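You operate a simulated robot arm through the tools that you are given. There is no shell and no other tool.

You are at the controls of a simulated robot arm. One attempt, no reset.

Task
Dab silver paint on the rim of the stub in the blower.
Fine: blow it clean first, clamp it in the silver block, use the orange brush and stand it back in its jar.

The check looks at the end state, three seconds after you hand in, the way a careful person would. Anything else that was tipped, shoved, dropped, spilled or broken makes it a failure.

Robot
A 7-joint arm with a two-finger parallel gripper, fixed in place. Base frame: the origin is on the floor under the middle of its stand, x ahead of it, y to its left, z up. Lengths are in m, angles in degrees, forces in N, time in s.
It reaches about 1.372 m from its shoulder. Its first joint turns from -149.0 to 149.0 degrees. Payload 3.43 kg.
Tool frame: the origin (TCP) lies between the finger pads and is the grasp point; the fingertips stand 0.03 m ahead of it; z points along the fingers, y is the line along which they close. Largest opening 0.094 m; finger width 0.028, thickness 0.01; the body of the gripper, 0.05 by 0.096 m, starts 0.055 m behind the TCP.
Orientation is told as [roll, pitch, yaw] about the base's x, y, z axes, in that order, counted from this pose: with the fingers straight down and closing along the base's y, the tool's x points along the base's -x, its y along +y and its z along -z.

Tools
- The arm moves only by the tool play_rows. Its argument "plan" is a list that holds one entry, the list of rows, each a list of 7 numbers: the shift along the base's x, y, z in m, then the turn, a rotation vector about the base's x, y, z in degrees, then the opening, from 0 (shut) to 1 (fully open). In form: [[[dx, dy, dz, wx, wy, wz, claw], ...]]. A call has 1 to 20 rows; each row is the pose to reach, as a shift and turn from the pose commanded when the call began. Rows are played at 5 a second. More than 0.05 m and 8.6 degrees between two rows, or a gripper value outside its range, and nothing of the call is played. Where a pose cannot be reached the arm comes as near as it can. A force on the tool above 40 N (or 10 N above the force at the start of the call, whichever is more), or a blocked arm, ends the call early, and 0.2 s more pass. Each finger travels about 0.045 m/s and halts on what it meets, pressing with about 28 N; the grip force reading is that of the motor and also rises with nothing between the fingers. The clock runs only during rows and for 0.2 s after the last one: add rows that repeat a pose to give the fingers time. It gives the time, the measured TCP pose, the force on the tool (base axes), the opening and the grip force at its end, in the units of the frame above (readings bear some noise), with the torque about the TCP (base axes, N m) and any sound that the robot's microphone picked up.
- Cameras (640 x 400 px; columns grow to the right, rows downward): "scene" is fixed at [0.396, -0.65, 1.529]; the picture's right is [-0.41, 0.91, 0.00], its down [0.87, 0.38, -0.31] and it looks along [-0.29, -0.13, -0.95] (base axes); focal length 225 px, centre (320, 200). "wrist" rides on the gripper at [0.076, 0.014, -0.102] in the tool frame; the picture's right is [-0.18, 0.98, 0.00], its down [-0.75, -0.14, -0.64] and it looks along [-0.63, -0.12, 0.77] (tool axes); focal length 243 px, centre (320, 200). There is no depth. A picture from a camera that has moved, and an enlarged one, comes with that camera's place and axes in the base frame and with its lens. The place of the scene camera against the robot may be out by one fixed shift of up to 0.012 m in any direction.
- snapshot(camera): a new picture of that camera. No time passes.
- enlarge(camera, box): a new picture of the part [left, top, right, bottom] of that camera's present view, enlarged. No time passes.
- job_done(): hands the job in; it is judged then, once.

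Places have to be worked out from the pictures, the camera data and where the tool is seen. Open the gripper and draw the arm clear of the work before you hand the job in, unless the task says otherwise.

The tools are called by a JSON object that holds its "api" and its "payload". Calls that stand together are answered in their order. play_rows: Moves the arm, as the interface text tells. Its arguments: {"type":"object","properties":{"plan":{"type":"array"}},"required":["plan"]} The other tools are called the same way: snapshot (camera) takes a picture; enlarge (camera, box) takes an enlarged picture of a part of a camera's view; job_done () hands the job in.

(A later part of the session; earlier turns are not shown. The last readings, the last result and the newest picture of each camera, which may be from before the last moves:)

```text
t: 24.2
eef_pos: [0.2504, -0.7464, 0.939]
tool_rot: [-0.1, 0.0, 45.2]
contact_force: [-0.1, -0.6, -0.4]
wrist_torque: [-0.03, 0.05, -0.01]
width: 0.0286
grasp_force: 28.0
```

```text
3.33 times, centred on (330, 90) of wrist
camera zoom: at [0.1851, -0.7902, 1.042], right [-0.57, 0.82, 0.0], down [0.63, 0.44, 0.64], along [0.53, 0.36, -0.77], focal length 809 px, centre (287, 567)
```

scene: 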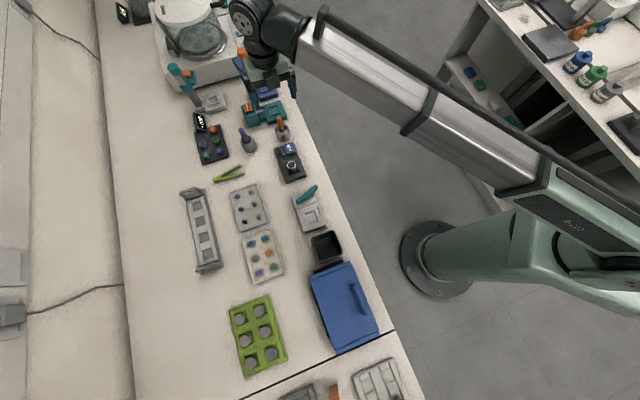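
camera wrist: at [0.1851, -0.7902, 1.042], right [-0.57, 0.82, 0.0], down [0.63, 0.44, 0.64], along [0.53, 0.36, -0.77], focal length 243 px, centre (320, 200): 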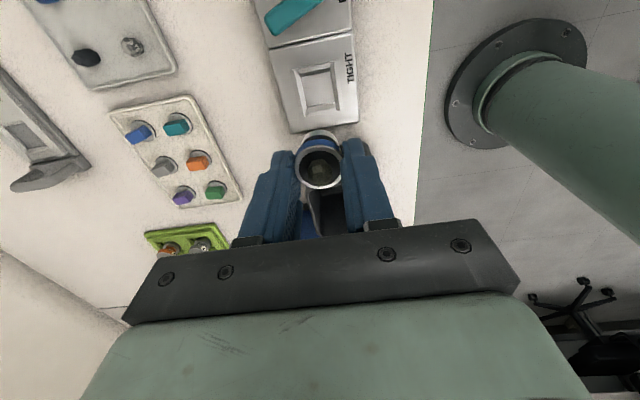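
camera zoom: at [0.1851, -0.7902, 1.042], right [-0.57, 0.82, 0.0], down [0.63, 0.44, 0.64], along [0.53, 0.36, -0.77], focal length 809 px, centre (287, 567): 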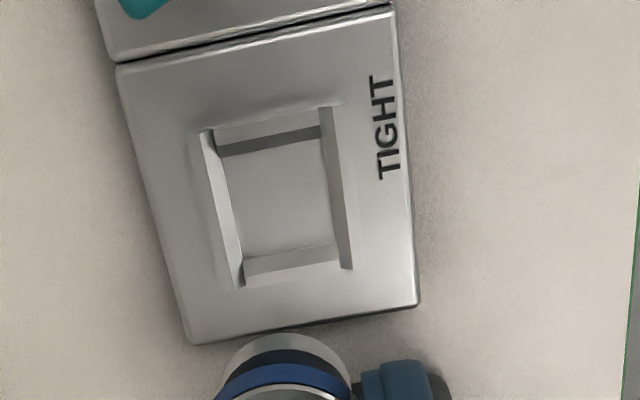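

Comparing with the blower view at the same height, the nest is about (-2, -4) mm from under the stub. I shift by that and take the same enlarged box to compare pixel by pixel with the blower's picture.

{"api": "play_rows", "payload": {"plan": [[[-0.001, -0.002, 0, 0, 0, 0, 0.22], [-0.002, -0.004, 0, 0, 0, 0, 0.22], [-0.002, -0.004, 0, 0, 0, 0, 0.22], [-0.002, -0.004, 0, 0, 0, 0, 0.22]]]}}

{"api": "enlarge", "payload": {"camera": "wrist", "box": [280, 50, 370, 140]}}

{"api": "enlarge", "payload": {"camera": "scene", "box": [285, 160, 335, 230]}}

```text
t: 25.2
eef_pos: [0.2466, -0.75, 0.9401]
tool_rot: [-0.1, -0.1, 45.2]
contact_force: [0.5, 0.2, -0.2]
wrist_torque: [-0.02, 0.0, 0.01]
width: 0.0284
grasp_force: 28.1
```

```text
4.44 times, centred on (325, 95) of wrist
camera zoom: at [0.1823, -0.794, 1.0424], right [-0.57, 0.82, 0.0], down [0.63, 0.44, 0.64], along [0.53, 0.36, -0.77], focal length 1078 px, centre (298, 667)
```

zoom: 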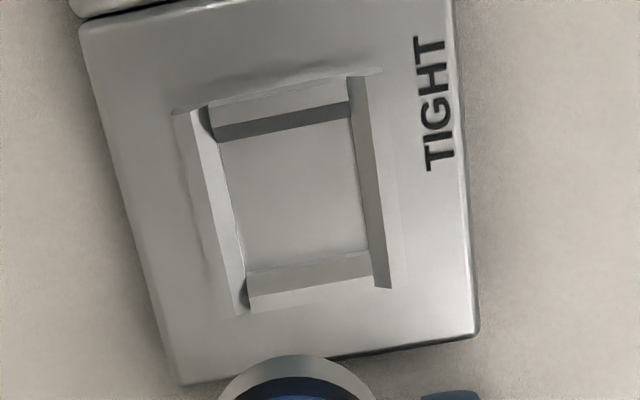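

```text
5.71 times, centred on (310, 195) of scene
camera zoom: at [0.396, -0.65, 1.529], right [-0.41, 0.91, 0.0], down [0.87, 0.38, -0.31], along [-0.29, -0.13, -0.95], focal length 1284 px, centre (377, 229)
```

zoom: 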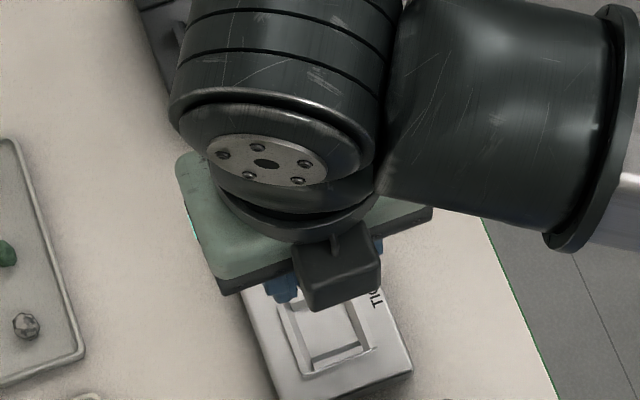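

The two pictures now match within about 0.7 mm; I apply a last tiny y correction and descend until the stub base is about 5 mm above the pocket floor.

{"api": "play_rows", "payload": {"plan": [[[0, -0.0006, -0.02, 0, 0, 0, 0.22], [0, -0.0006, -0.05, 0, 0, 0, 0.22], [0, -0.0006, -0.075, 0, 0, 0, 0.22], [0, -0.0006, -0.095, 0, 0, 0, 0.22], [0, -0.0006, -0.105, 0, 0, 0, 0.22], [0, -0.0006, -0.11, 0, 0, 0, 0.22], [0, -0.0006, -0.11, 0, 0, 0, 0.22]]]}}

{"api": "snapshot", "payload": {"camera": "wrist"}}

{"api": "enlarge", "payload": {"camera": "wrist", "box": [260, 90, 390, 210]}}

```text
t: 26.8
eef_pos: [0.2464, -0.7519, 0.8294]
tool_rot: [-0.1, -0.1, 45.1]
contact_force: [0.5, 0.2, -0.8]
wrist_torque: [-0.02, -0.02, 0.02]
width: 0.0285
grasp_force: 28.3
```

```text
taken
camera wrist: at [0.1828, -0.7947, 0.9328], right [-0.57, 0.82, 0.0], down [0.63, 0.44, 0.64], along [0.53, 0.36, -0.77], focal length 243 px, centre (320, 200)
```

wrist: 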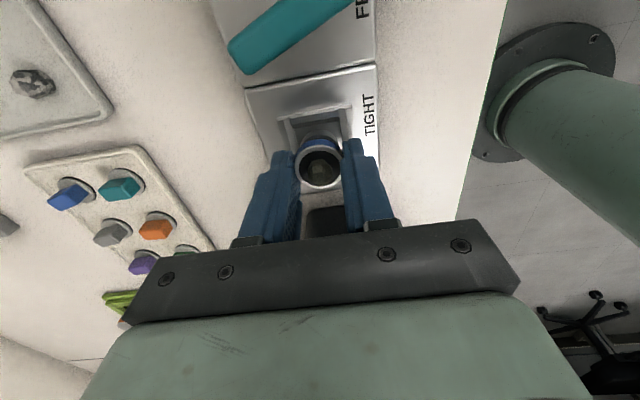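

```text
3.33 times, centred on (325, 150) of wrist
camera zoom: at [0.1828, -0.7947, 0.9328], right [-0.57, 0.82, 0.0], down [0.63, 0.44, 0.64], along [0.53, 0.36, -0.77], focal length 809 px, centre (303, 367)
```

zoom: 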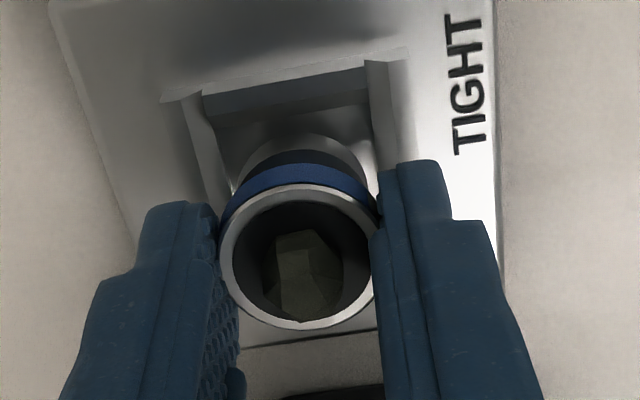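

The stub is between the ridges with no contact force yet. I lower in 1 mm steps to the expected seating height.

{"api": "play_rows", "payload": {"plan": [[[0, 0, -0.001, 0, 0, 0, 0.22], [0, 0, -0.002, 0, 0, 0, 0.22], [0, 0, -0.003, 0, 0, 0, 0.22], [0, 0, -0.004, 0, 0, 0, 0.22], [0, 0, -0.004, 0, 0, 0, 0.22]]]}}

```text
t: 28.0
eef_pos: [0.2462, -0.7508, 0.8259]
tool_rot: [0.0, 0.0, 45.2]
contact_force: [0.5, -0.3, 0.8]
wrist_torque: [-0.03, -0.01, 0.01]
width: 0.0283
grasp_force: 28.5
```

Still no contact force at commanded z = 0.826. I keep lowering in half-millimetre steps, watching for the floor.

{"api": "play_rows", "payload": {"plan": [[[0, 0, -0.0005, 0, 0, 0, 0.22], [0, 0, -0.001, 0, 0, 0, 0.22], [0, 0, -0.0015, 0, 0, 0, 0.22], [0, 0, -0.0015, 0, 0, 0, 0.22]]]}}

{"api": "enlarge", "payload": {"camera": "wrist", "box": [260, 90, 390, 210]}}

```text
t: 29.0
eef_pos: [0.2463, -0.7509, 0.8242]
tool_rot: [-0.1, -0.1, 45.2]
contact_force: [-1.2, -0.9, 4.6]
wrist_torque: [-0.04, 0.08, 0.01]
width: 0.0283
grasp_force: 27.4
```

```text
3.33 times, centred on (325, 150) of wrist
camera zoom: at [0.1826, -0.7945, 0.9277], right [-0.57, 0.82, 0.0], down [0.63, 0.44, 0.64], along [0.53, 0.36, -0.77], focal length 809 px, centre (303, 367)
```

zoom: 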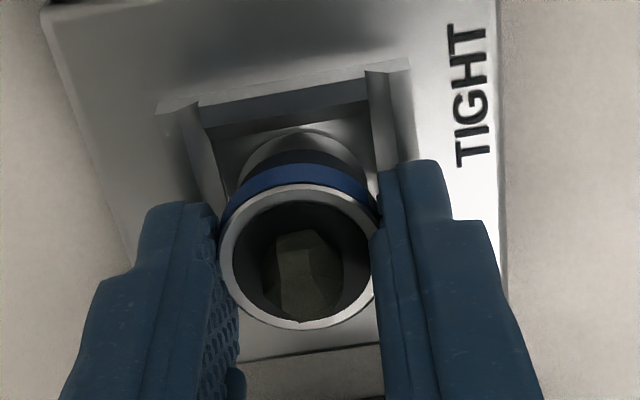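

A 4.6 N upward force appeared right at the expected seating height, so the stub sits on the pocket floor. I open slowly by a small amount and check that it stays upright.

{"api": "play_rows", "payload": {"plan": [[[0, 0, 0.0005, 0, 0, 0, 0.29], [0, 0, 0.0005, 0, 0, 0, 0.32], [0, 0, 0.0005, 0, 0, 0, 0.35], [0, 0, 0.0005, 0, 0, 0, 0.4], [0, 0, 0.0005, 0, 0, 0, 0.45], [0, 0, 0.0005, 0, 0, 0, 0.5], [0, 0, 0.0005, 0, 0, 0, 0.5]]]}}

{"api": "enlarge", "payload": {"camera": "wrist", "box": [260, 90, 390, 210]}}

```text
t: 30.6
eef_pos: [0.2476, -0.7494, 0.8242]
tool_rot: [-0.2, 0.0, 45.2]
contact_force: [-0.3, 0.5, -0.5]
wrist_torque: [0.0, -0.02, -0.06]
width: 0.0471
grasp_force: 0.1
```

```text
3.33 times, centred on (325, 150) of wrist
camera zoom: at [0.183, -0.7944, 0.9278], right [-0.57, 0.82, 0.0], down [0.63, 0.44, 0.64], along [0.53, 0.36, -0.77], focal length 809 px, centre (303, 367)
```

zoom: 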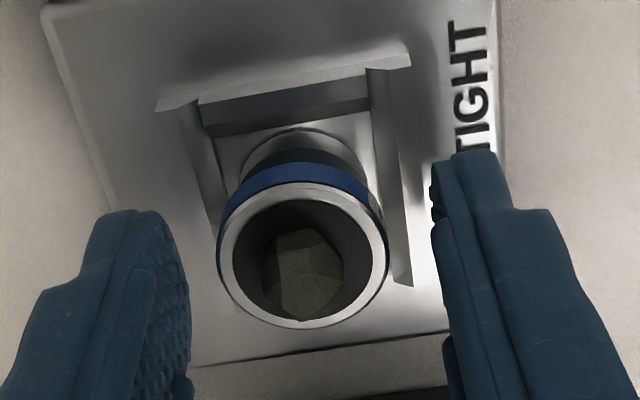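

The stub stands freely in the silver nest. I lift straight up to inspect it and to measure the lever.

{"api": "play_rows", "payload": {"plan": [[[0, 0, 0.01, 0, 0, 0, 0.6], [0, 0, 0.03, 0, 0, 0, 0.7], [0, 0, 0.06, 0, 0, 0, 0.7], [0, 0, 0.09, 0, 0, 0, 0.7], [-0.02, -0.02, 0.115, 0, 0, 0, 0.7], [-0.04, -0.04, 0.13, 0, 0, 0, 0.7], [-0.04, -0.04, 0.13, 0, 0, 0, 0.7]]]}}

{"api": "snapshot", "payload": {"camera": "wrist"}}

{"api": "enlarge", "payload": {"camera": "wrist", "box": [260, 20, 400, 180]}}

{"api": "enlarge", "payload": {"camera": "scene", "box": [285, 170, 335, 235]}}

```text
t: 32.2
eef_pos: [0.2059, -0.7899, 0.9557]
tool_rot: [0.0, 0.0, 45.2]
contact_force: [-0.1, -0.1, 0.4]
wrist_torque: [0.0, -0.01, -0.03]
width: 0.0655
grasp_force: 0.1
```

```text
taken
camera wrist: at [0.1417, -0.8342, 1.0586], right [-0.57, 0.82, 0.0], down [0.63, 0.43, 0.64], along [0.53, 0.36, -0.77], focal length 243 px, centre (320, 200)
```

wrist: 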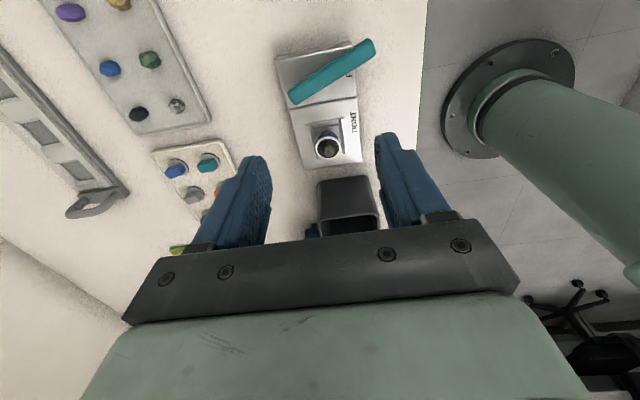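

```text
2.50 times, centred on (330, 100) of wrist
camera zoom: at [0.1417, -0.8342, 1.0586], right [-0.57, 0.82, 0.0], down [0.63, 0.43, 0.64], along [0.53, 0.36, -0.77], focal length 606 px, centre (295, 450)
```

zoom: 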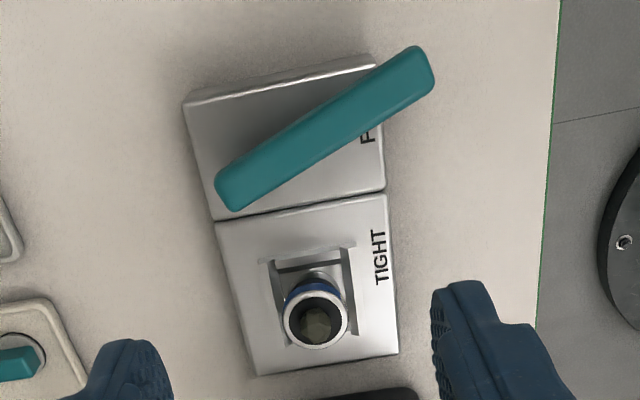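

```text
6.15 times, centred on (310, 202) of scene
camera zoom: at [0.396, -0.65, 1.529], right [-0.41, 0.91, 0.0], down [0.87, 0.38, -0.31], along [-0.29, -0.13, -0.95], focal length 1383 px, centre (382, 185)
```

zoom: 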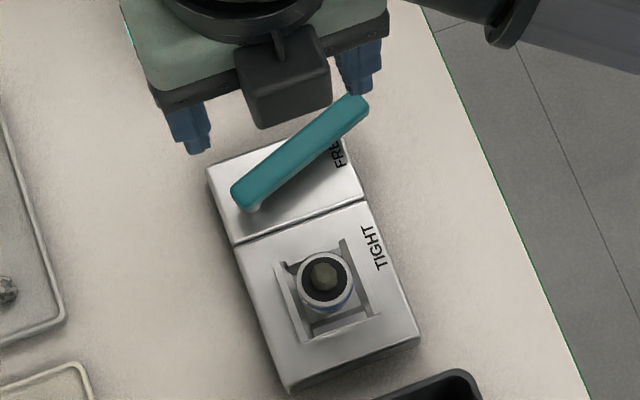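

The stub stands upright in the silver nest. The lever's top is at z ≈ 0.796, its pivot near (0.215, -0.809) and its free end near (0.143, -0.775), so I close the fingers and drop down beside it on the blower side, ready to swing it toward TIGHT.

{"api": "play_rows", "payload": {"plan": [[[-0.01, -0.003, 0.0, 0, 0, 0, 0.5], [-0.03, -0.01, 0.0, 0, 0, 0, 0.3], [-0.05, -0.016, 0.0, 0, 0, 0, 0.1], [-0.0645, -0.022, 0.0, 0, 0, 0, 0], [-0.0645, -0.022, -0.03, 0, 0, 0, 0], [-0.0645, -0.022, -0.06, 0, 0, 0, 0], [-0.0645, -0.022, -0.09, 0, 0, 0, 0], [-0.0645, -0.022, -0.11, 0, 0, 0, 0], [-0.0645, -0.022, -0.12, 0, 0, 0, 0], [-0.0645, -0.022, -0.12, 0, 0, 0, 0]]]}}

{"api": "snapshot", "payload": {"camera": "wrist"}}

{"api": "enlarge", "payload": {"camera": "scene", "box": [270, 150, 340, 230]}}

```text
t: 34.4
eef_pos: [0.1439, -0.8137, 0.8355]
tool_rot: [-0.1, 0.0, 45.2]
contact_force: [-0.5, -0.1, 0.2]
wrist_torque: [-0.02, -0.01, -0.02]
width: 0.0001
grasp_force: 28.2
```

```text
taken
camera wrist: at [0.0791, -0.8576, 0.9383], right [-0.57, 0.82, 0.0], down [0.63, 0.44, 0.64], along [0.53, 0.36, -0.77], focal length 243 px, centre (320, 200)
```

wrist: 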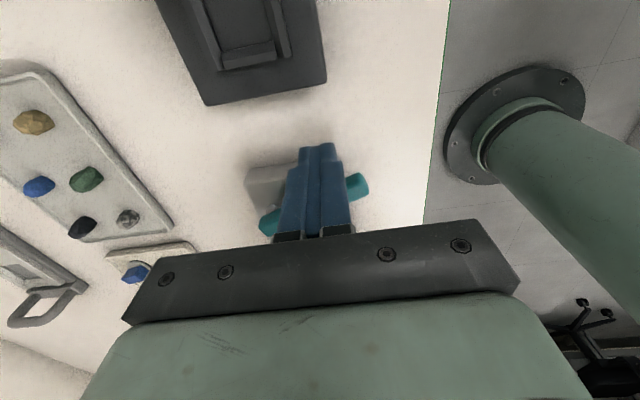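

```text
5.00 times, centred on (305, 190) of scene
camera zoom: at [0.396, -0.65, 1.529], right [-0.41, 0.91, 0.0], down [0.87, 0.38, -0.31], along [-0.29, -0.13, -0.95], focal length 1124 px, centre (395, 250)
```

zoom: 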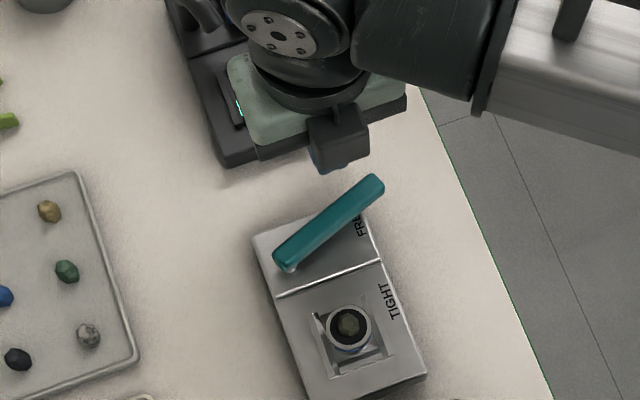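

The closed tips are beside the lever with a clear gap. The block's top plate measures z ≈ 0.78, so I lower to tips at 0.787 and begin pushing the lever along its arc, to about mid travel.

{"api": "play_rows", "payload": {"plan": [[[0, 0, -0.009, 0, 0, 0, 0], [0, 0, -0.018, 0, 0, 0, 0], [0, 0, -0.018, 0, 0, 0, 0], [0.0012, 0.005, -0.018, 0, 0, 0, 0], [0.0025, 0.0095, -0.018, 0, 0, 0, 0], [0.0038, 0.016, -0.018, 0, 0, 0, 0], [0.0051, 0.0223, -0.018, 0, 0, 0, 0], [0.0077, 0.0285, -0.018, 0, 0, 0, 0], [0.0103, 0.0347, -0.018, 0, 0, 0, 0], [0.0103, 0.0347, -0.018, 0, 0, 0, 0]]]}}

{"api": "enlarge", "payload": {"camera": "scene", "box": [270, 150, 340, 230]}}

{"api": "snapshot", "payload": {"camera": "wrist"}}

```text
t: 36.6
eef_pos: [0.1532, -0.7784, 0.8164]
tool_rot: [-0.1, 0.0, 45.3]
contact_force: [-0.5, 0.6, -0.3]
wrist_torque: [-0.02, -0.02, -0.02]
width: 0.0
grasp_force: 27.2
```

```text
5.00 times, centred on (305, 190) of scene
camera zoom: at [0.396, -0.65, 1.529], right [-0.41, 0.91, 0.0], down [0.87, 0.38, -0.31], along [-0.29, -0.13, -0.95], focal length 1124 px, centre (395, 250)
```

zoom: 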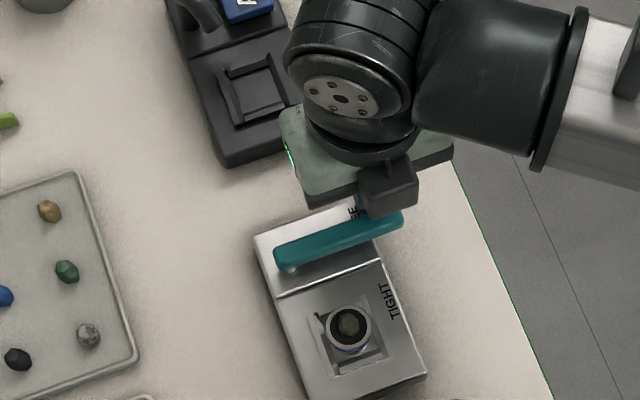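

```text
taken
camera wrist: at [0.0893, -0.8215, 0.9195], right [-0.57, 0.82, 0.0], down [0.63, 0.44, 0.64], along [0.53, 0.36, -0.77], focal length 243 px, centre (320, 200)
```

wrist: 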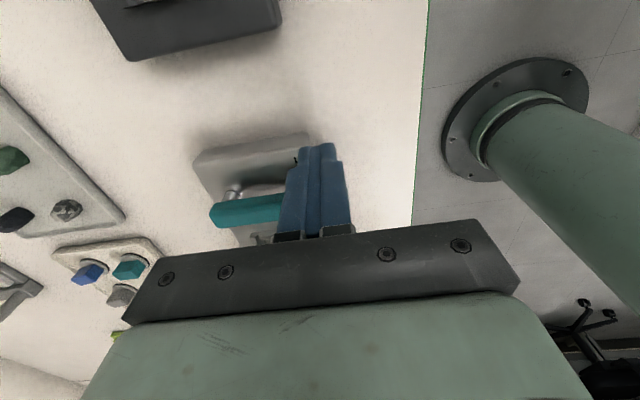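

The lever swings easily with negligible force and the block stays put. I continue along the arc to about +30°.

{"api": "play_rows", "payload": {"plan": [[[0.0025, 0.0047, 0, 0, 0, 0, 0], [0.005, 0.0094, 0, 0, 0, 0, 0], [0.0083, 0.0138, 0, 0, 0, 0, 0], [0.0117, 0.0181, 0, 0, 0, 0, 0], [0.016, 0.022, 0, 0, 0, 0, 0], [0.0205, 0.0259, 0, 0, 0, 0, 0], [0.0205, 0.0259, 0, 0, 0, 0, 0]]]}}

{"api": "enlarge", "payload": {"camera": "scene", "box": [270, 150, 340, 230]}}

{"api": "snapshot", "payload": {"camera": "wrist"}}

```text
t: 38.2
eef_pos: [0.1679, -0.7553, 0.8165]
tool_rot: [0.0, 0.8, 44.8]
contact_force: [-14.9, -8.0, -2.2]
wrist_torque: [-0.02, 0.17, -0.05]
width: 0.0
grasp_force: 28.5
stopped in row 7: the force on the tool passed its limit at 42 N (the readings are from after the stop); the commanded pose is now the measured one
```

```text
5.00 times, centred on (305, 190) of scene
camera zoom: at [0.396, -0.65, 1.529], right [-0.41, 0.91, 0.0], down [0.87, 0.38, -0.31], along [-0.29, -0.13, -0.95], focal length 1124 px, centre (395, 250)
```

zoom: 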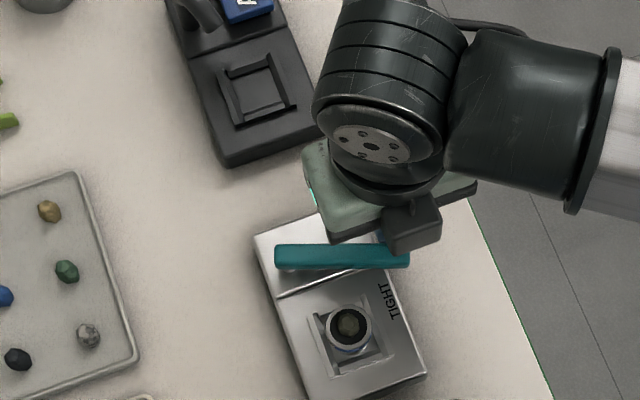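

```text
taken
camera wrist: at [0.105, -0.7989, 0.9207], right [-0.56, 0.83, 0.0], down [0.64, 0.44, 0.63], along [0.52, 0.35, -0.78], focal length 243 px, centre (320, 200)
```

wrist: 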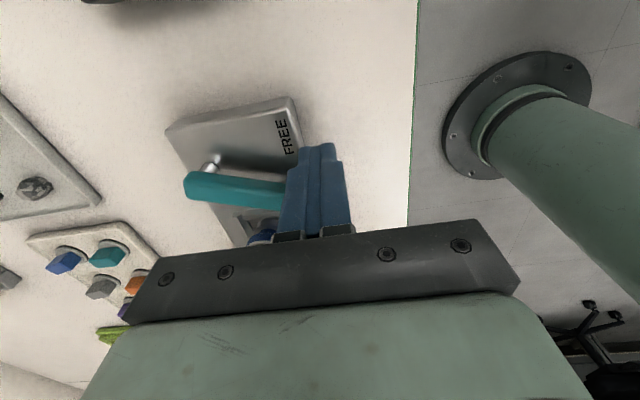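

The lever came to a hard stop at about +20°, mirror image of the -20° FREE position, next to the TIGHT label. I back the fingers off it and lift away to check that it stays and that the block hasn't moved.

{"api": "play_rows", "payload": {"plan": [[[-0.004, -0.005, 0, 0, 0, 0, 0], [-0.01, -0.012, 0, 0, 0, 0, 0], [-0.015, -0.017, 0.005, 0, 0, 0, 0], [-0.018, -0.02, 0.03, 0, 0, 0, 0.1], [-0.018, -0.02, 0.06, 0, 0, 0, 0.3], [-0.018, -0.02, 0.09, 0, 0, 0, 0.5], [-0.018, -0.02, 0.12, 0, 0, 0, 0.6], [-0.018, -0.02, 0.14, 0, 0, 0, 0.6], [-0.018, -0.02, 0.14, 0, 0, 0, 0.6]]]}}

{"api": "snapshot", "payload": {"camera": "wrist"}}

{"api": "enlarge", "payload": {"camera": "scene", "box": [270, 150, 340, 230]}}

```text
t: 40.2
eef_pos: [0.1506, -0.7745, 0.959]
tool_rot: [0.0, 0.6, 45.0]
contact_force: [0.4, -0.1, 0.6]
wrist_torque: [0.01, -0.01, 0.0]
width: 0.0564
grasp_force: 0.1
```

```text
taken
camera wrist: at [0.0883, -0.8169, 1.0627], right [-0.56, 0.83, 0.0], down [0.64, 0.44, 0.63], along [0.53, 0.36, -0.77], focal length 243 px, centre (320, 200)
```

wrist: 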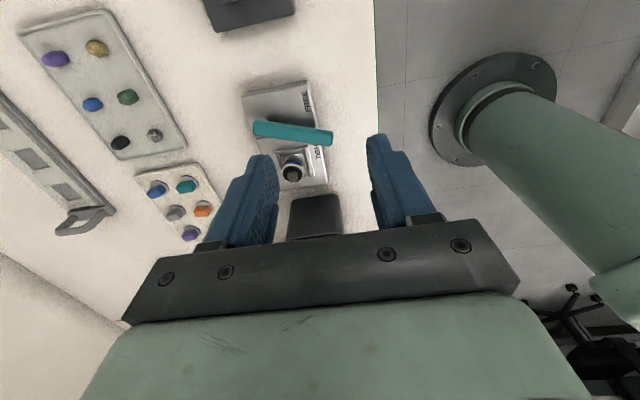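

```text
5.00 times, centred on (305, 190) of scene
camera zoom: at [0.396, -0.65, 1.529], right [-0.41, 0.91, 0.0], down [0.87, 0.38, -0.31], along [-0.29, -0.13, -0.95], focal length 1124 px, centre (395, 250)
```

zoom: 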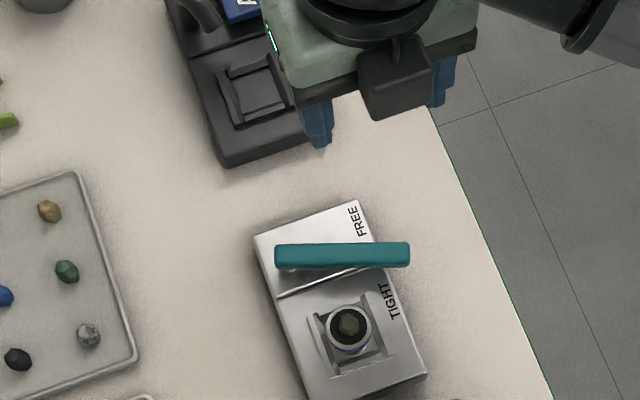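

The lever stays put. I zoom in on the block and lever to compare with the earlier FREE picture and judge whether this is really the TIGHT end.

{"api": "enlarge", "payload": {"camera": "scene", "box": [290, 180, 330, 230]}}

{"api": "enlarge", "payload": {"camera": "wrist", "box": [230, 70, 350, 190]}}

```text
8.00 times, centred on (310, 205) of scene
camera zoom: at [0.396, -0.65, 1.529], right [-0.41, 0.91, 0.0], down [0.87, 0.38, -0.31], along [-0.29, -0.13, -0.95], focal length 1798 px, centre (400, 160)
```

zoom: 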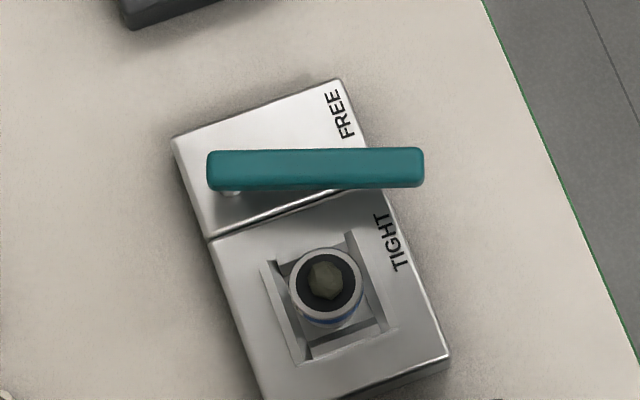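

```text
3.33 times, centred on (290, 130) of wrist
camera zoom: at [0.0883, -0.8169, 1.0627], right [-0.56, 0.83, 0.0], down [0.64, 0.44, 0.63], along [0.53, 0.36, -0.77], focal length 809 px, centre (420, 433)
```

zoom: 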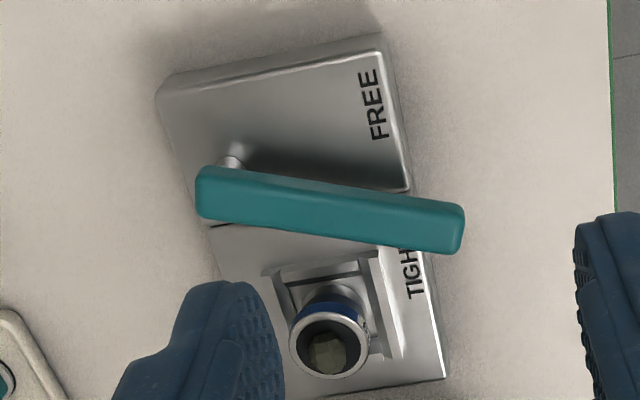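

The lever rests at its end stop beside TIGHT and the stub sits square in the nest. I now level the tool and fly over to above the orange brush in the steel jar.

{"api": "play_rows", "payload": {"plan": [[[-0.01, -0.013, 0.003, 0.2, -0.2, 0.1, 0.65], [-0.035, -0.046, 0.003, 0.5, -0.5, 0.2, 0.65], [-0.06, -0.079, 0.003, 0.5, -0.5, 0.2, 0.65], [-0.085, -0.112, 0.003, 0.5, -0.5, 0.2, 0.65], [-0.11, -0.145, 0.003, 0.5, -0.5, 0.2, 0.65], [-0.135, -0.178, 0.003, 0.5, -0.5, 0.2, 0.65], [-0.155, -0.204, 0.003, 0.5, -0.5, 0.2, 0.65], [-0.163, -0.213, 0.003, 0.5, -0.5, 0.2, 0.65], [-0.163, -0.213, 0.003, 0.5, -0.5, 0.2, 0.65]]]}}

{"api": "snapshot", "payload": {"camera": "wrist"}}

{"api": "enlarge", "payload": {"camera": "wrist", "box": [260, 50, 390, 170]}}

{"api": "snapshot", "payload": {"camera": "scene"}}

```text
t: 42.2
eef_pos: [-0.0112, -0.9865, 0.9618]
tool_rot: [-0.1, -0.1, 45.1]
contact_force: [-0.5, 0.2, -0.8]
wrist_torque: [-0.01, 0.01, -0.03]
width: 0.061
grasp_force: 0.1
```

```text
taken
camera wrist: at [-0.075, -1.0307, 1.0634], right [-0.57, 0.82, 0.0], down [0.63, 0.43, 0.64], along [0.53, 0.36, -0.77], focal length 243 px, centre (320, 200)
```

wrist: 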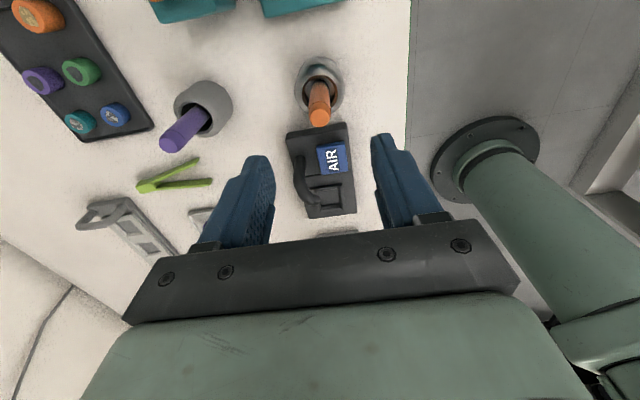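

```text
3.33 times, centred on (325, 110) of wrist
camera zoom: at [-0.075, -1.0307, 1.0634], right [-0.57, 0.82, 0.0], down [0.63, 0.43, 0.64], along [0.53, 0.36, -0.77], focal length 809 px, centre (303, 500)
```

zoom: 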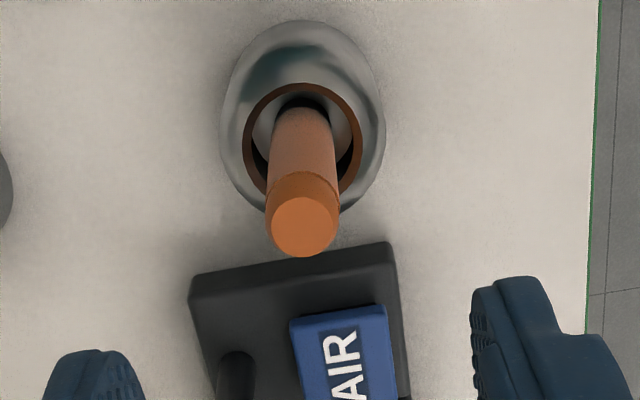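

```text
taken
```

scene: 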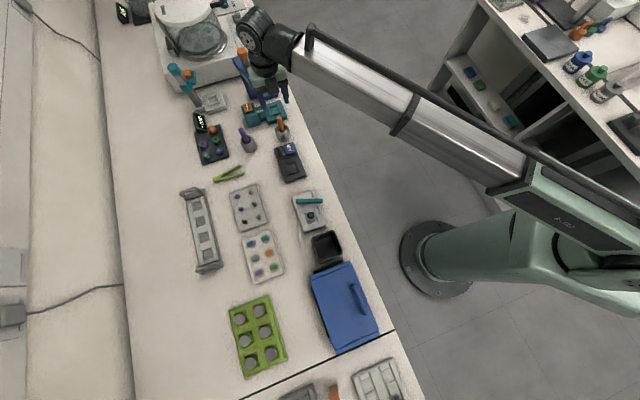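

The brush handle (≈17 mm thick, top at z ≈ 0.866) is centred right below the TCP and stands almost upright. I descend to tips 13 mm above the jar rim and close gently on the handle.

{"api": "play_rows", "payload": {"plan": [[[-0.0005, -0.0005, -0.03, 0, 0, 0, 0.65], [-0.0005, -0.0005, -0.06, 0, 0, 0, 0.65], [-0.0005, -0.0005, -0.09, 0, 0, 0, 0.65], [-0.0005, -0.0005, -0.11, 0, 0, 0, 0.65], [-0.0005, -0.0005, -0.121, 0, 0, 0, 0.6], [-0.0005, -0.0005, -0.121, 0, 0, 0, 0.5], [-0.0005, -0.0005, -0.121, 0, 0, 0, 0.4], [-0.0005, -0.0005, -0.121, 0, 0, 0, 0.32], [-0.0005, -0.0005, -0.121, 0, 0, 0, 0.26], [-0.0005, -0.0005, -0.121, 0, 0, 0, 0.23], [-0.0005, -0.0005, -0.121, 0, 0, 0, 0.23]]]}}

{"api": "enlarge", "payload": {"camera": "wrist", "box": [260, 60, 390, 240]}}

```text
t: 44.6
eef_pos: [-0.0094, -0.9896, 0.8393]
tool_rot: [-0.1, -0.2, 45.0]
contact_force: [-1.0, -0.6, -0.2]
wrist_torque: [0.03, 0.01, 0.0]
width: 0.0217
grasp_force: 0.0
```

```text
2.22 times, centred on (325, 150) of wrist
camera zoom: at [-0.0741, -1.033, 0.9423], right [-0.57, 0.82, 0.0], down [0.63, 0.43, 0.64], along [0.53, 0.36, -0.77], focal length 539 px, centre (309, 311)
```

zoom: 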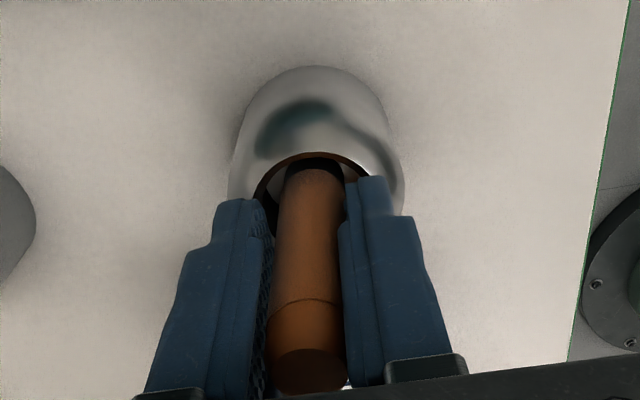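

The handle is squarely between the pads with nothing touching. I close fully onto it.

{"api": "play_rows", "payload": {"plan": [[[0, 0, 0, 0, 0, 0, 0.2], [0, 0, 0, 0, 0, 0, 0.18], [0, 0, 0, 0, 0, 0, 0.16], [0, 0, 0, 0, 0, 0, 0.13], [0, 0, 0, 0, 0, 0, 0.1], [0, 0, 0, 0, 0, 0, 0.08], [0, 0, 0, 0, 0, 0, 0.08]]]}}

{"api": "enlarge", "payload": {"camera": "wrist", "box": [260, 60, 390, 240]}}

```text
t: 46.2
eef_pos: [-0.0104, -0.9892, 0.8413]
tool_rot: [-0.1, -0.2, 45.1]
contact_force: [0.0, -1.0, 0.3]
wrist_torque: [0.0, 0.0, 0.03]
width: 0.0171
grasp_force: 27.9
```

```text
2.22 times, centred on (325, 150) of wrist
camera zoom: at [-0.0741, -1.033, 0.9423], right [-0.57, 0.82, 0.0], down [0.63, 0.43, 0.64], along [0.53, 0.36, -0.76], focal length 539 px, centre (309, 311)
```

zoom: 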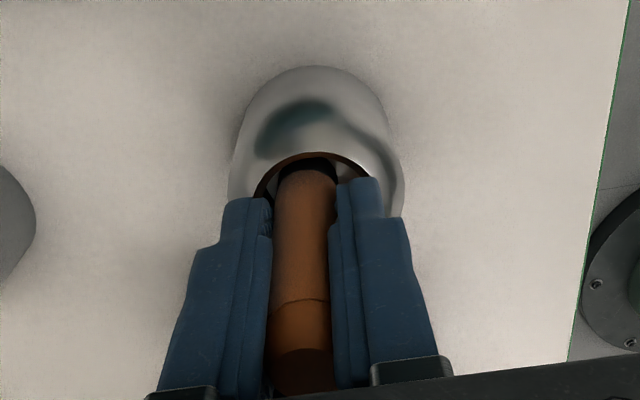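

The handle is gripped at 17.1 mm with 28 N. I lift straight up out of the jar, slowly at first.

{"api": "play_rows", "payload": {"plan": [[[0, 0, 0.004, 0, 0, 0, 0.08], [0, 0, 0.01, 0, 0, 0, 0.08], [0, 0, 0.025, 0, 0, 0, 0.08], [0, 0, 0.045, 0, 0, 0, 0.08], [0, 0, 0.065, 0, 0, 0, 0.08], [0, 0, 0.085, 0, 0, 0, 0.08], [0, 0, 0.105, 0, 0, 0, 0.08], [0, 0, 0.12, 0, 0, 0, 0.08], [0, 0, 0.12, 0, 0, 0, 0.08]]]}}

{"api": "snapshot", "payload": {"camera": "wrist"}}

{"api": "enlarge", "payload": {"camera": "wrist", "box": [260, 20, 390, 240]}}

{"api": "enlarge", "payload": {"camera": "scene", "box": [230, 60, 330, 160]}}

```text
t: 48.2
eef_pos: [-0.0106, -0.9896, 0.9581]
tool_rot: [0.0, -0.2, 45.1]
contact_force: [0.2, 0.5, -0.6]
wrist_torque: [0.01, 0.04, -0.01]
width: 0.0172
grasp_force: 27.8
```

```text
taken
camera wrist: at [-0.0754, -1.0333, 1.0618], right [-0.57, 0.82, 0.0], down [0.63, 0.43, 0.64], along [0.53, 0.36, -0.76], focal length 243 px, centre (320, 200)
```

wrist: 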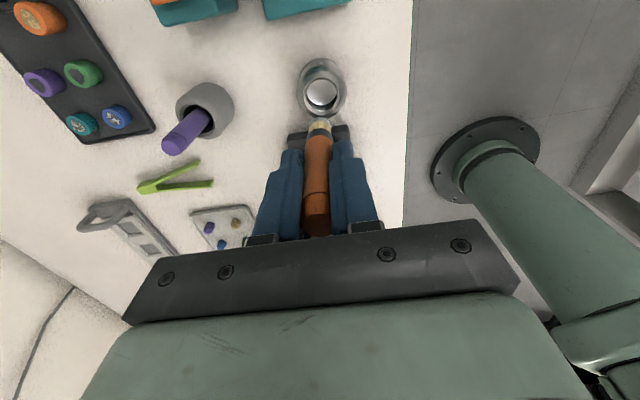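

```text
1.82 times, centred on (325, 130) of wrist
camera zoom: at [-0.0754, -1.0333, 1.0618], right [-0.57, 0.82, 0.0], down [0.63, 0.43, 0.64], along [0.53, 0.36, -0.76], focal length 441 px, centre (311, 327)
```

zoom: 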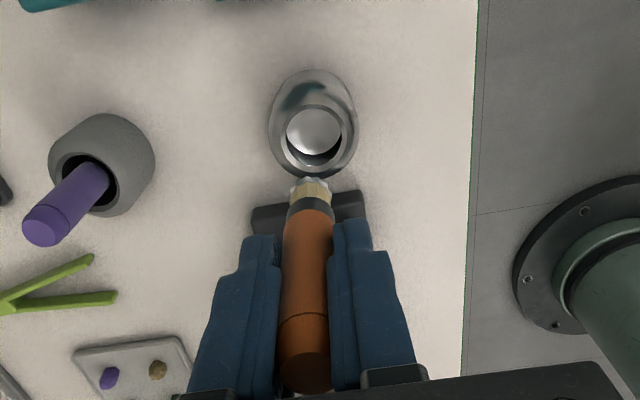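

```text
4.00 times, centred on (280, 110) of scene
camera zoom: at [0.396, -0.65, 1.529], right [-0.41, 0.91, 0.0], down [0.87, 0.38, -0.31], along [-0.29, -0.13, -0.95], focal length 899 px, centre (480, 560)
```

zoom: 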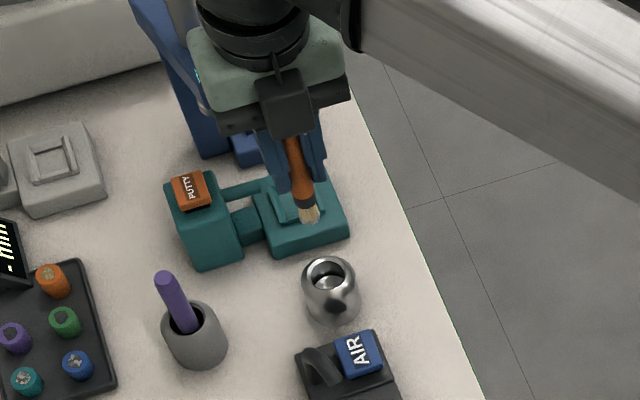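

The brush came out with silver on its bristle tips, and the jar still stands. I zoom in on the bristles to find where the tip lies relative to the tool.

{"api": "enlarge", "payload": {"camera": "wrist", "box": [290, 100, 350, 170]}}

{"api": "enlarge", "payload": {"camera": "scene", "box": [290, 90, 330, 130]}}

{"api": "enlarge", "payload": {"camera": "wrist", "box": [285, 45, 355, 125]}}

```text
5.71 times, centred on (320, 135) of wrist
camera zoom: at [-0.0754, -1.0333, 1.0618], right [-0.57, 0.82, 0.0], down [0.63, 0.43, 0.64], along [0.53, 0.36, -0.76], focal length 1386 px, centre (320, 571)
```

zoom: 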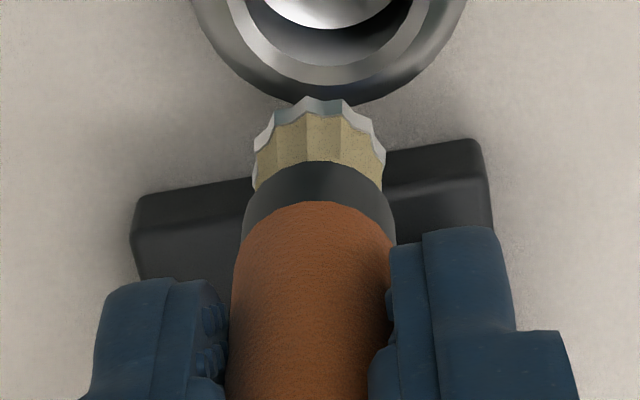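

```text
10.00 times, centred on (310, 110) of scene
camera zoom: at [0.396, -0.65, 1.529], right [-0.41, 0.91, 0.0], down [0.87, 0.38, -0.31], along [-0.29, -0.13, -0.95], focal length 2247 px, centre (420, 1100)
```

zoom: 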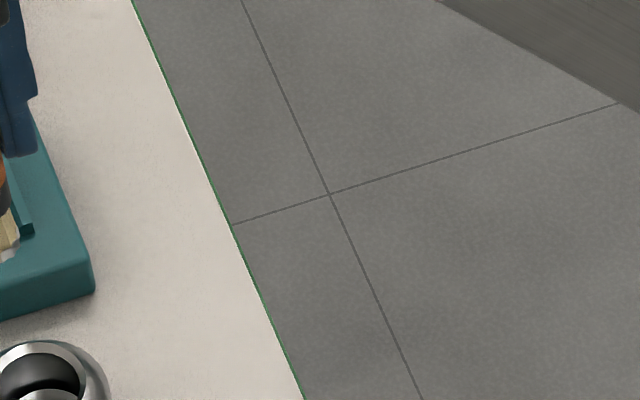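

```text
5.00 times, centred on (320, 85) of wrist
camera zoom: at [-0.0754, -1.0333, 1.0618], right [-0.57, 0.82, 0.0], down [0.63, 0.43, 0.64], along [0.53, 0.36, -0.76], focal length 1213 px, centre (320, 775)
```

zoom: 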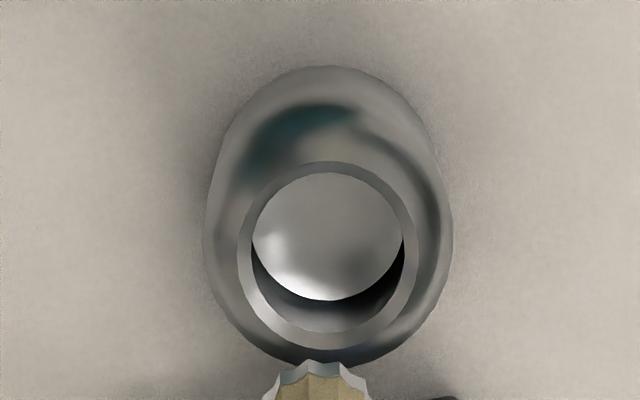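

The bristle end is about 18 mm across, coated silver, and lies about 80 mm below the TCP. The specimen crystal stands above the rim, so I'll dab the rim from the outside on the robot side; I carry the brush high over to just off that side of the stub.

{"api": "play_rows", "payload": {"plan": [[[0, 0, 0.02, 0, 0, 0, 0.08], [0.005, 0.0055, 0.035, 0, 0, 0, 0.08], [0.03, 0.033, 0.04, 0, 0, 0, 0.08], [0.06, 0.066, 0.04, 0, 0, 0, 0.08], [0.09, 0.099, 0.04, 0, 0, 0, 0.08], [0.12, 0.132, 0.04, 0, 0, 0, 0.08], [0.15, 0.165, 0.04, 0, 0, 0, 0.08], [0.18, 0.198, 0.04, 0, 0, 0, 0.08], [0.205, 0.226, 0.04, 0, 0, 0, 0.08], [0.225, 0.248, 0.03, 0, 0, 0, 0.08], [0.2355, 0.2601, 0.01, 0, 0, 0, 0.08], [0.2355, 0.2601, -0.015, 0, 0, 0, 0.08], [0.2355, 0.2601, -0.035, 0, 0, 0, 0.08], [0.2355, 0.2601, -0.035, 0, 0, 0, 0.08]]]}}

{"api": "snapshot", "payload": {"camera": "wrist"}}

{"api": "enlarge", "payload": {"camera": "wrist", "box": [260, 60, 380, 180]}}

{"api": "enlarge", "payload": {"camera": "scene", "box": [285, 160, 345, 230]}}

```text
t: 51.2
eef_pos: [0.2233, -0.7272, 0.9236]
tool_rot: [0.0, -0.1, 45.1]
contact_force: [-0.4, 0.3, -0.2]
wrist_torque: [0.02, -0.04, 0.03]
width: 0.0171
grasp_force: 28.0
```

```text
taken
camera wrist: at [0.1593, -0.7726, 1.0262], right [-0.57, 0.82, 0.0], down [0.63, 0.43, 0.64], along [0.53, 0.36, -0.77], focal length 243 px, centre (320, 200)
```

wrist: 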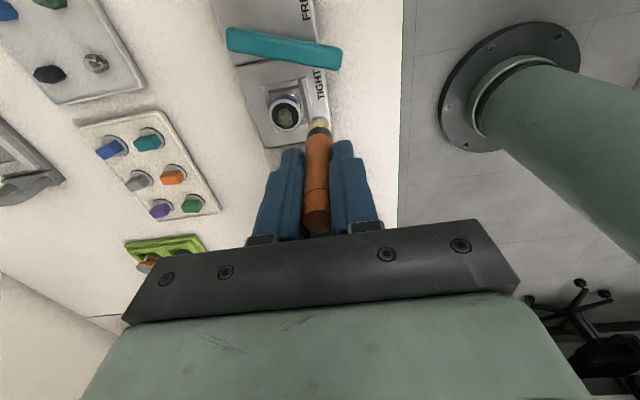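

```text
3.33 times, centred on (320, 120) of wrist
camera zoom: at [0.1593, -0.7726, 1.0262], right [-0.57, 0.82, 0.0], down [0.63, 0.43, 0.64], along [0.53, 0.36, -0.77], focal length 809 px, centre (320, 467)
```

zoom: 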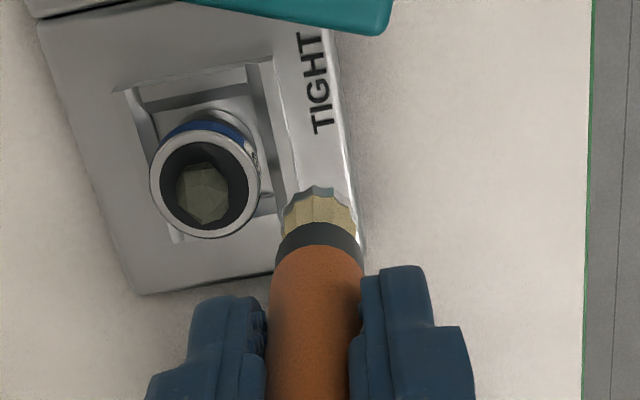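

```text
5.71 times, centred on (315, 195) of scene
camera zoom: at [0.396, -0.65, 1.529], right [-0.41, 0.91, 0.0], down [0.87, 0.38, -0.31], along [-0.29, -0.13, -0.95], focal length 1284 px, centre (349, 229)
```

zoom: 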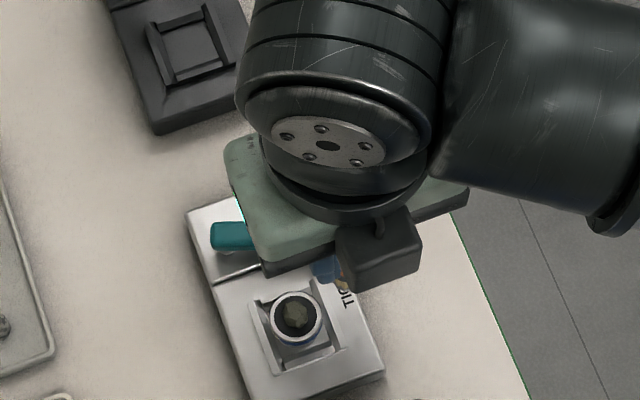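

The brush axis is 32 mm to the robot side of the stub axis, with no offset along the bench. I move in to a 19 mm offset so the bristles overlap only the rim, and lower to about 8 mm above it.

{"api": "play_rows", "payload": {"plan": [[[0.004, -0.004, -0.005, 0, 0, 0, 0.08], [0.0095, -0.0095, -0.012, 0, 0, 0, 0.08], [0.0095, -0.0095, -0.02, 0, 0, 0, 0.08], [0.0095, -0.0095, -0.026, 0, 0, 0, 0.08], [0.0095, -0.0095, -0.026, 0, 0, 0, 0.08]]]}}

{"api": "enlarge", "payload": {"camera": "wrist", "box": [260, 70, 380, 190]}}

{"api": "enlarge", "payload": {"camera": "scene", "box": [295, 190, 335, 230]}}

```text
t: 52.4
eef_pos: [0.2325, -0.7375, 0.8977]
tool_rot: [0.0, -0.1, 45.1]
contact_force: [0.0, 0.4, 0.0]
wrist_torque: [-0.01, 0.01, 0.02]
width: 0.017
grasp_force: 28.3
```

```text
3.33 times, centred on (320, 130) of wrist
camera zoom: at [0.1693, -0.7828, 1.0007], right [-0.57, 0.82, 0.0], down [0.63, 0.43, 0.64], along [0.53, 0.36, -0.77], focal length 809 px, centre (320, 433)
```

zoom: 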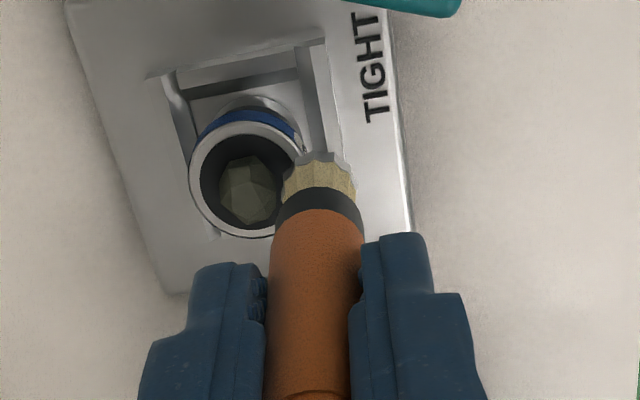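

```text
10.00 times, centred on (315, 210) of scene
camera zoom: at [0.396, -0.65, 1.529], right [-0.41, 0.91, 0.0], down [0.87, 0.38, -0.31], along [-0.29, -0.13, -0.95], focal length 2247 px, centre (370, 100)
```

zoom: 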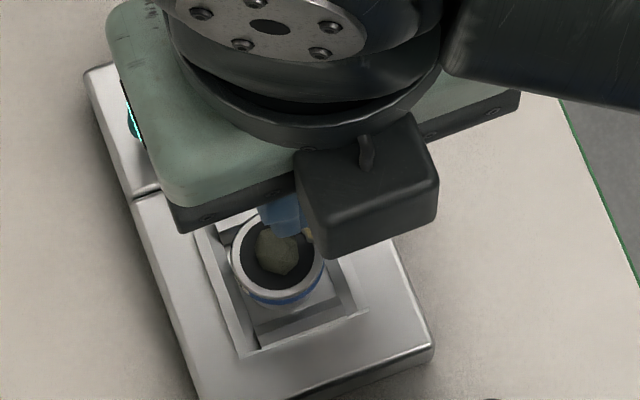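

The brush axis is now 19 mm from the stub's centre, lined up with it. I lower gently toward the rim.

{"api": "play_rows", "payload": {"plan": [[[0, 0, -0.003, 0, 0, 0, 0.08], [0, 0, -0.006, 0, 0, 0, 0.08], [0, 0, -0.008, 0, 0, 0, 0.08], [0, 0, -0.008, 0, 0, 0, 0.08]]]}}

{"api": "enlarge", "payload": {"camera": "wrist", "box": [260, 80, 380, 200]}}

{"api": "enlarge", "payload": {"camera": "scene", "box": [295, 190, 335, 230]}}

```text
t: 53.4
eef_pos: [0.2332, -0.7371, 0.8895]
tool_rot: [-0.1, -0.1, 45.2]
contact_force: [-0.2, 0.5, -0.4]
wrist_torque: [0.05, -0.02, 0.05]
width: 0.0172
grasp_force: 28.0
```

```text
3.33 times, centred on (320, 140) of wrist
camera zoom: at [0.1694, -0.7823, 0.9921], right [-0.57, 0.82, 0.0], down [0.63, 0.43, 0.64], along [0.53, 0.36, -0.77], focal length 809 px, centre (320, 400)
```

zoom: 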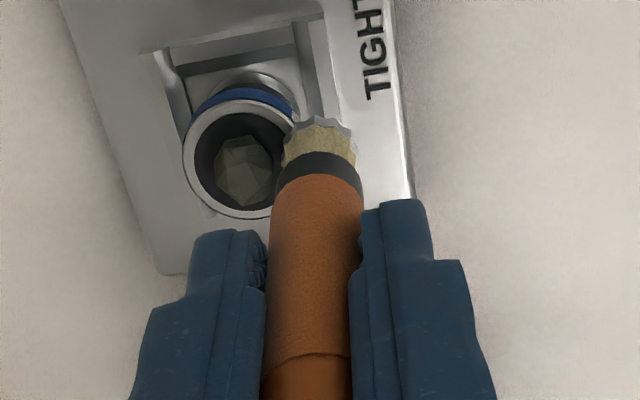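

```text
10.00 times, centred on (315, 210) of scene
camera zoom: at [0.396, -0.65, 1.529], right [-0.41, 0.91, 0.0], down [0.87, 0.38, -0.31], along [-0.29, -0.13, -0.95], focal length 2247 px, centre (370, 100)
```

zoom: 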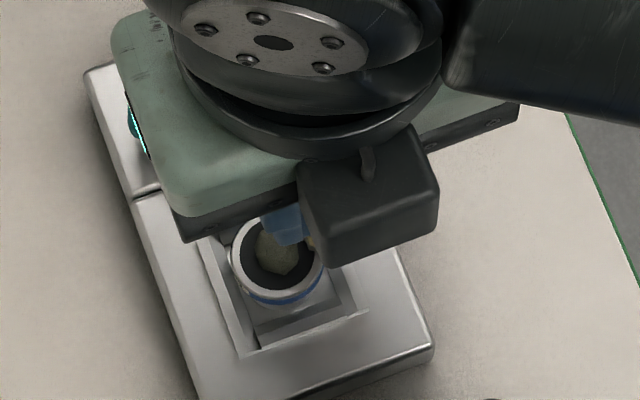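

No contact yet. I keep stepping down by a millimetre at a time.

{"api": "play_rows", "payload": {"plan": [[[0, 0, -0.001, 0, 0, 0, 0.08], [0, 0, -0.002, 0, 0, 0, 0.08], [0, 0, -0.003, 0, 0, 0, 0.08], [0, 0, -0.003, 0, 0, 0, 0.08]]]}}

{"api": "enlarge", "payload": {"camera": "wrist", "box": [280, 90, 360, 170]}}

```text
t: 54.4
eef_pos: [0.233, -0.7389, 0.8865]
tool_rot: [-0.1, -0.2, 45.1]
contact_force: [0.4, 0.6, -0.5]
wrist_torque: [-0.03, 0.03, 0.03]
width: 0.0171
grasp_force: 28.1
```

```text
5.00 times, centred on (320, 130) of wrist
camera zoom: at [0.1687, -0.782, 0.9896], right [-0.57, 0.82, 0.0], down [0.63, 0.43, 0.64], along [0.53, 0.36, -0.77], focal length 1213 px, centre (320, 550)
```

zoom: 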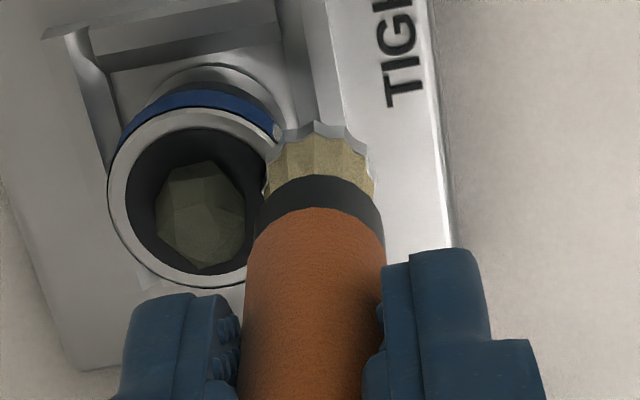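

Still no force; the bristle edge now overlaps the rim in view. I step down two more millimetres.

{"api": "play_rows", "payload": {"plan": [[[0, 0, -0.001, 0, 0, 0, 0.08], [0, 0, -0.002, 0, 0, 0, 0.08], [0, 0, -0.002, 0, 0, 0, 0.08]]]}}

{"api": "enlarge", "payload": {"camera": "wrist", "box": [280, 90, 360, 170]}}

```text
t: 55.2
eef_pos: [0.2328, -0.7372, 0.8858]
tool_rot: [-0.2, 0.0, 45.1]
contact_force: [-2.4, 2.4, 12.6]
wrist_torque: [0.24, 0.24, 0.01]
width: 0.0169
grasp_force: 28.3
```

```text
5.00 times, centred on (320, 130) of wrist
camera zoom: at [0.1688, -0.7819, 0.9884], right [-0.57, 0.82, 0.0], down [0.63, 0.43, 0.64], along [0.53, 0.36, -0.77], focal length 1213 px, centre (320, 550)
```

zoom: 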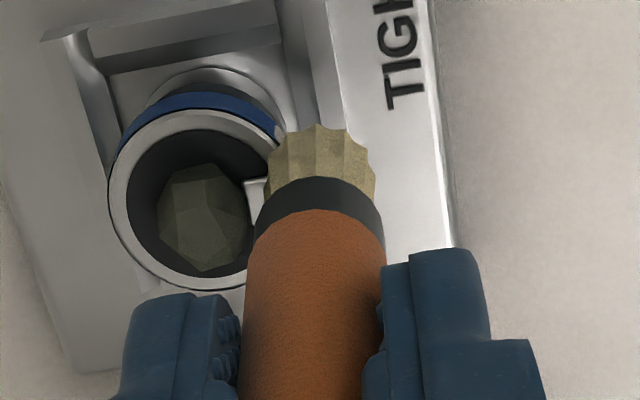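

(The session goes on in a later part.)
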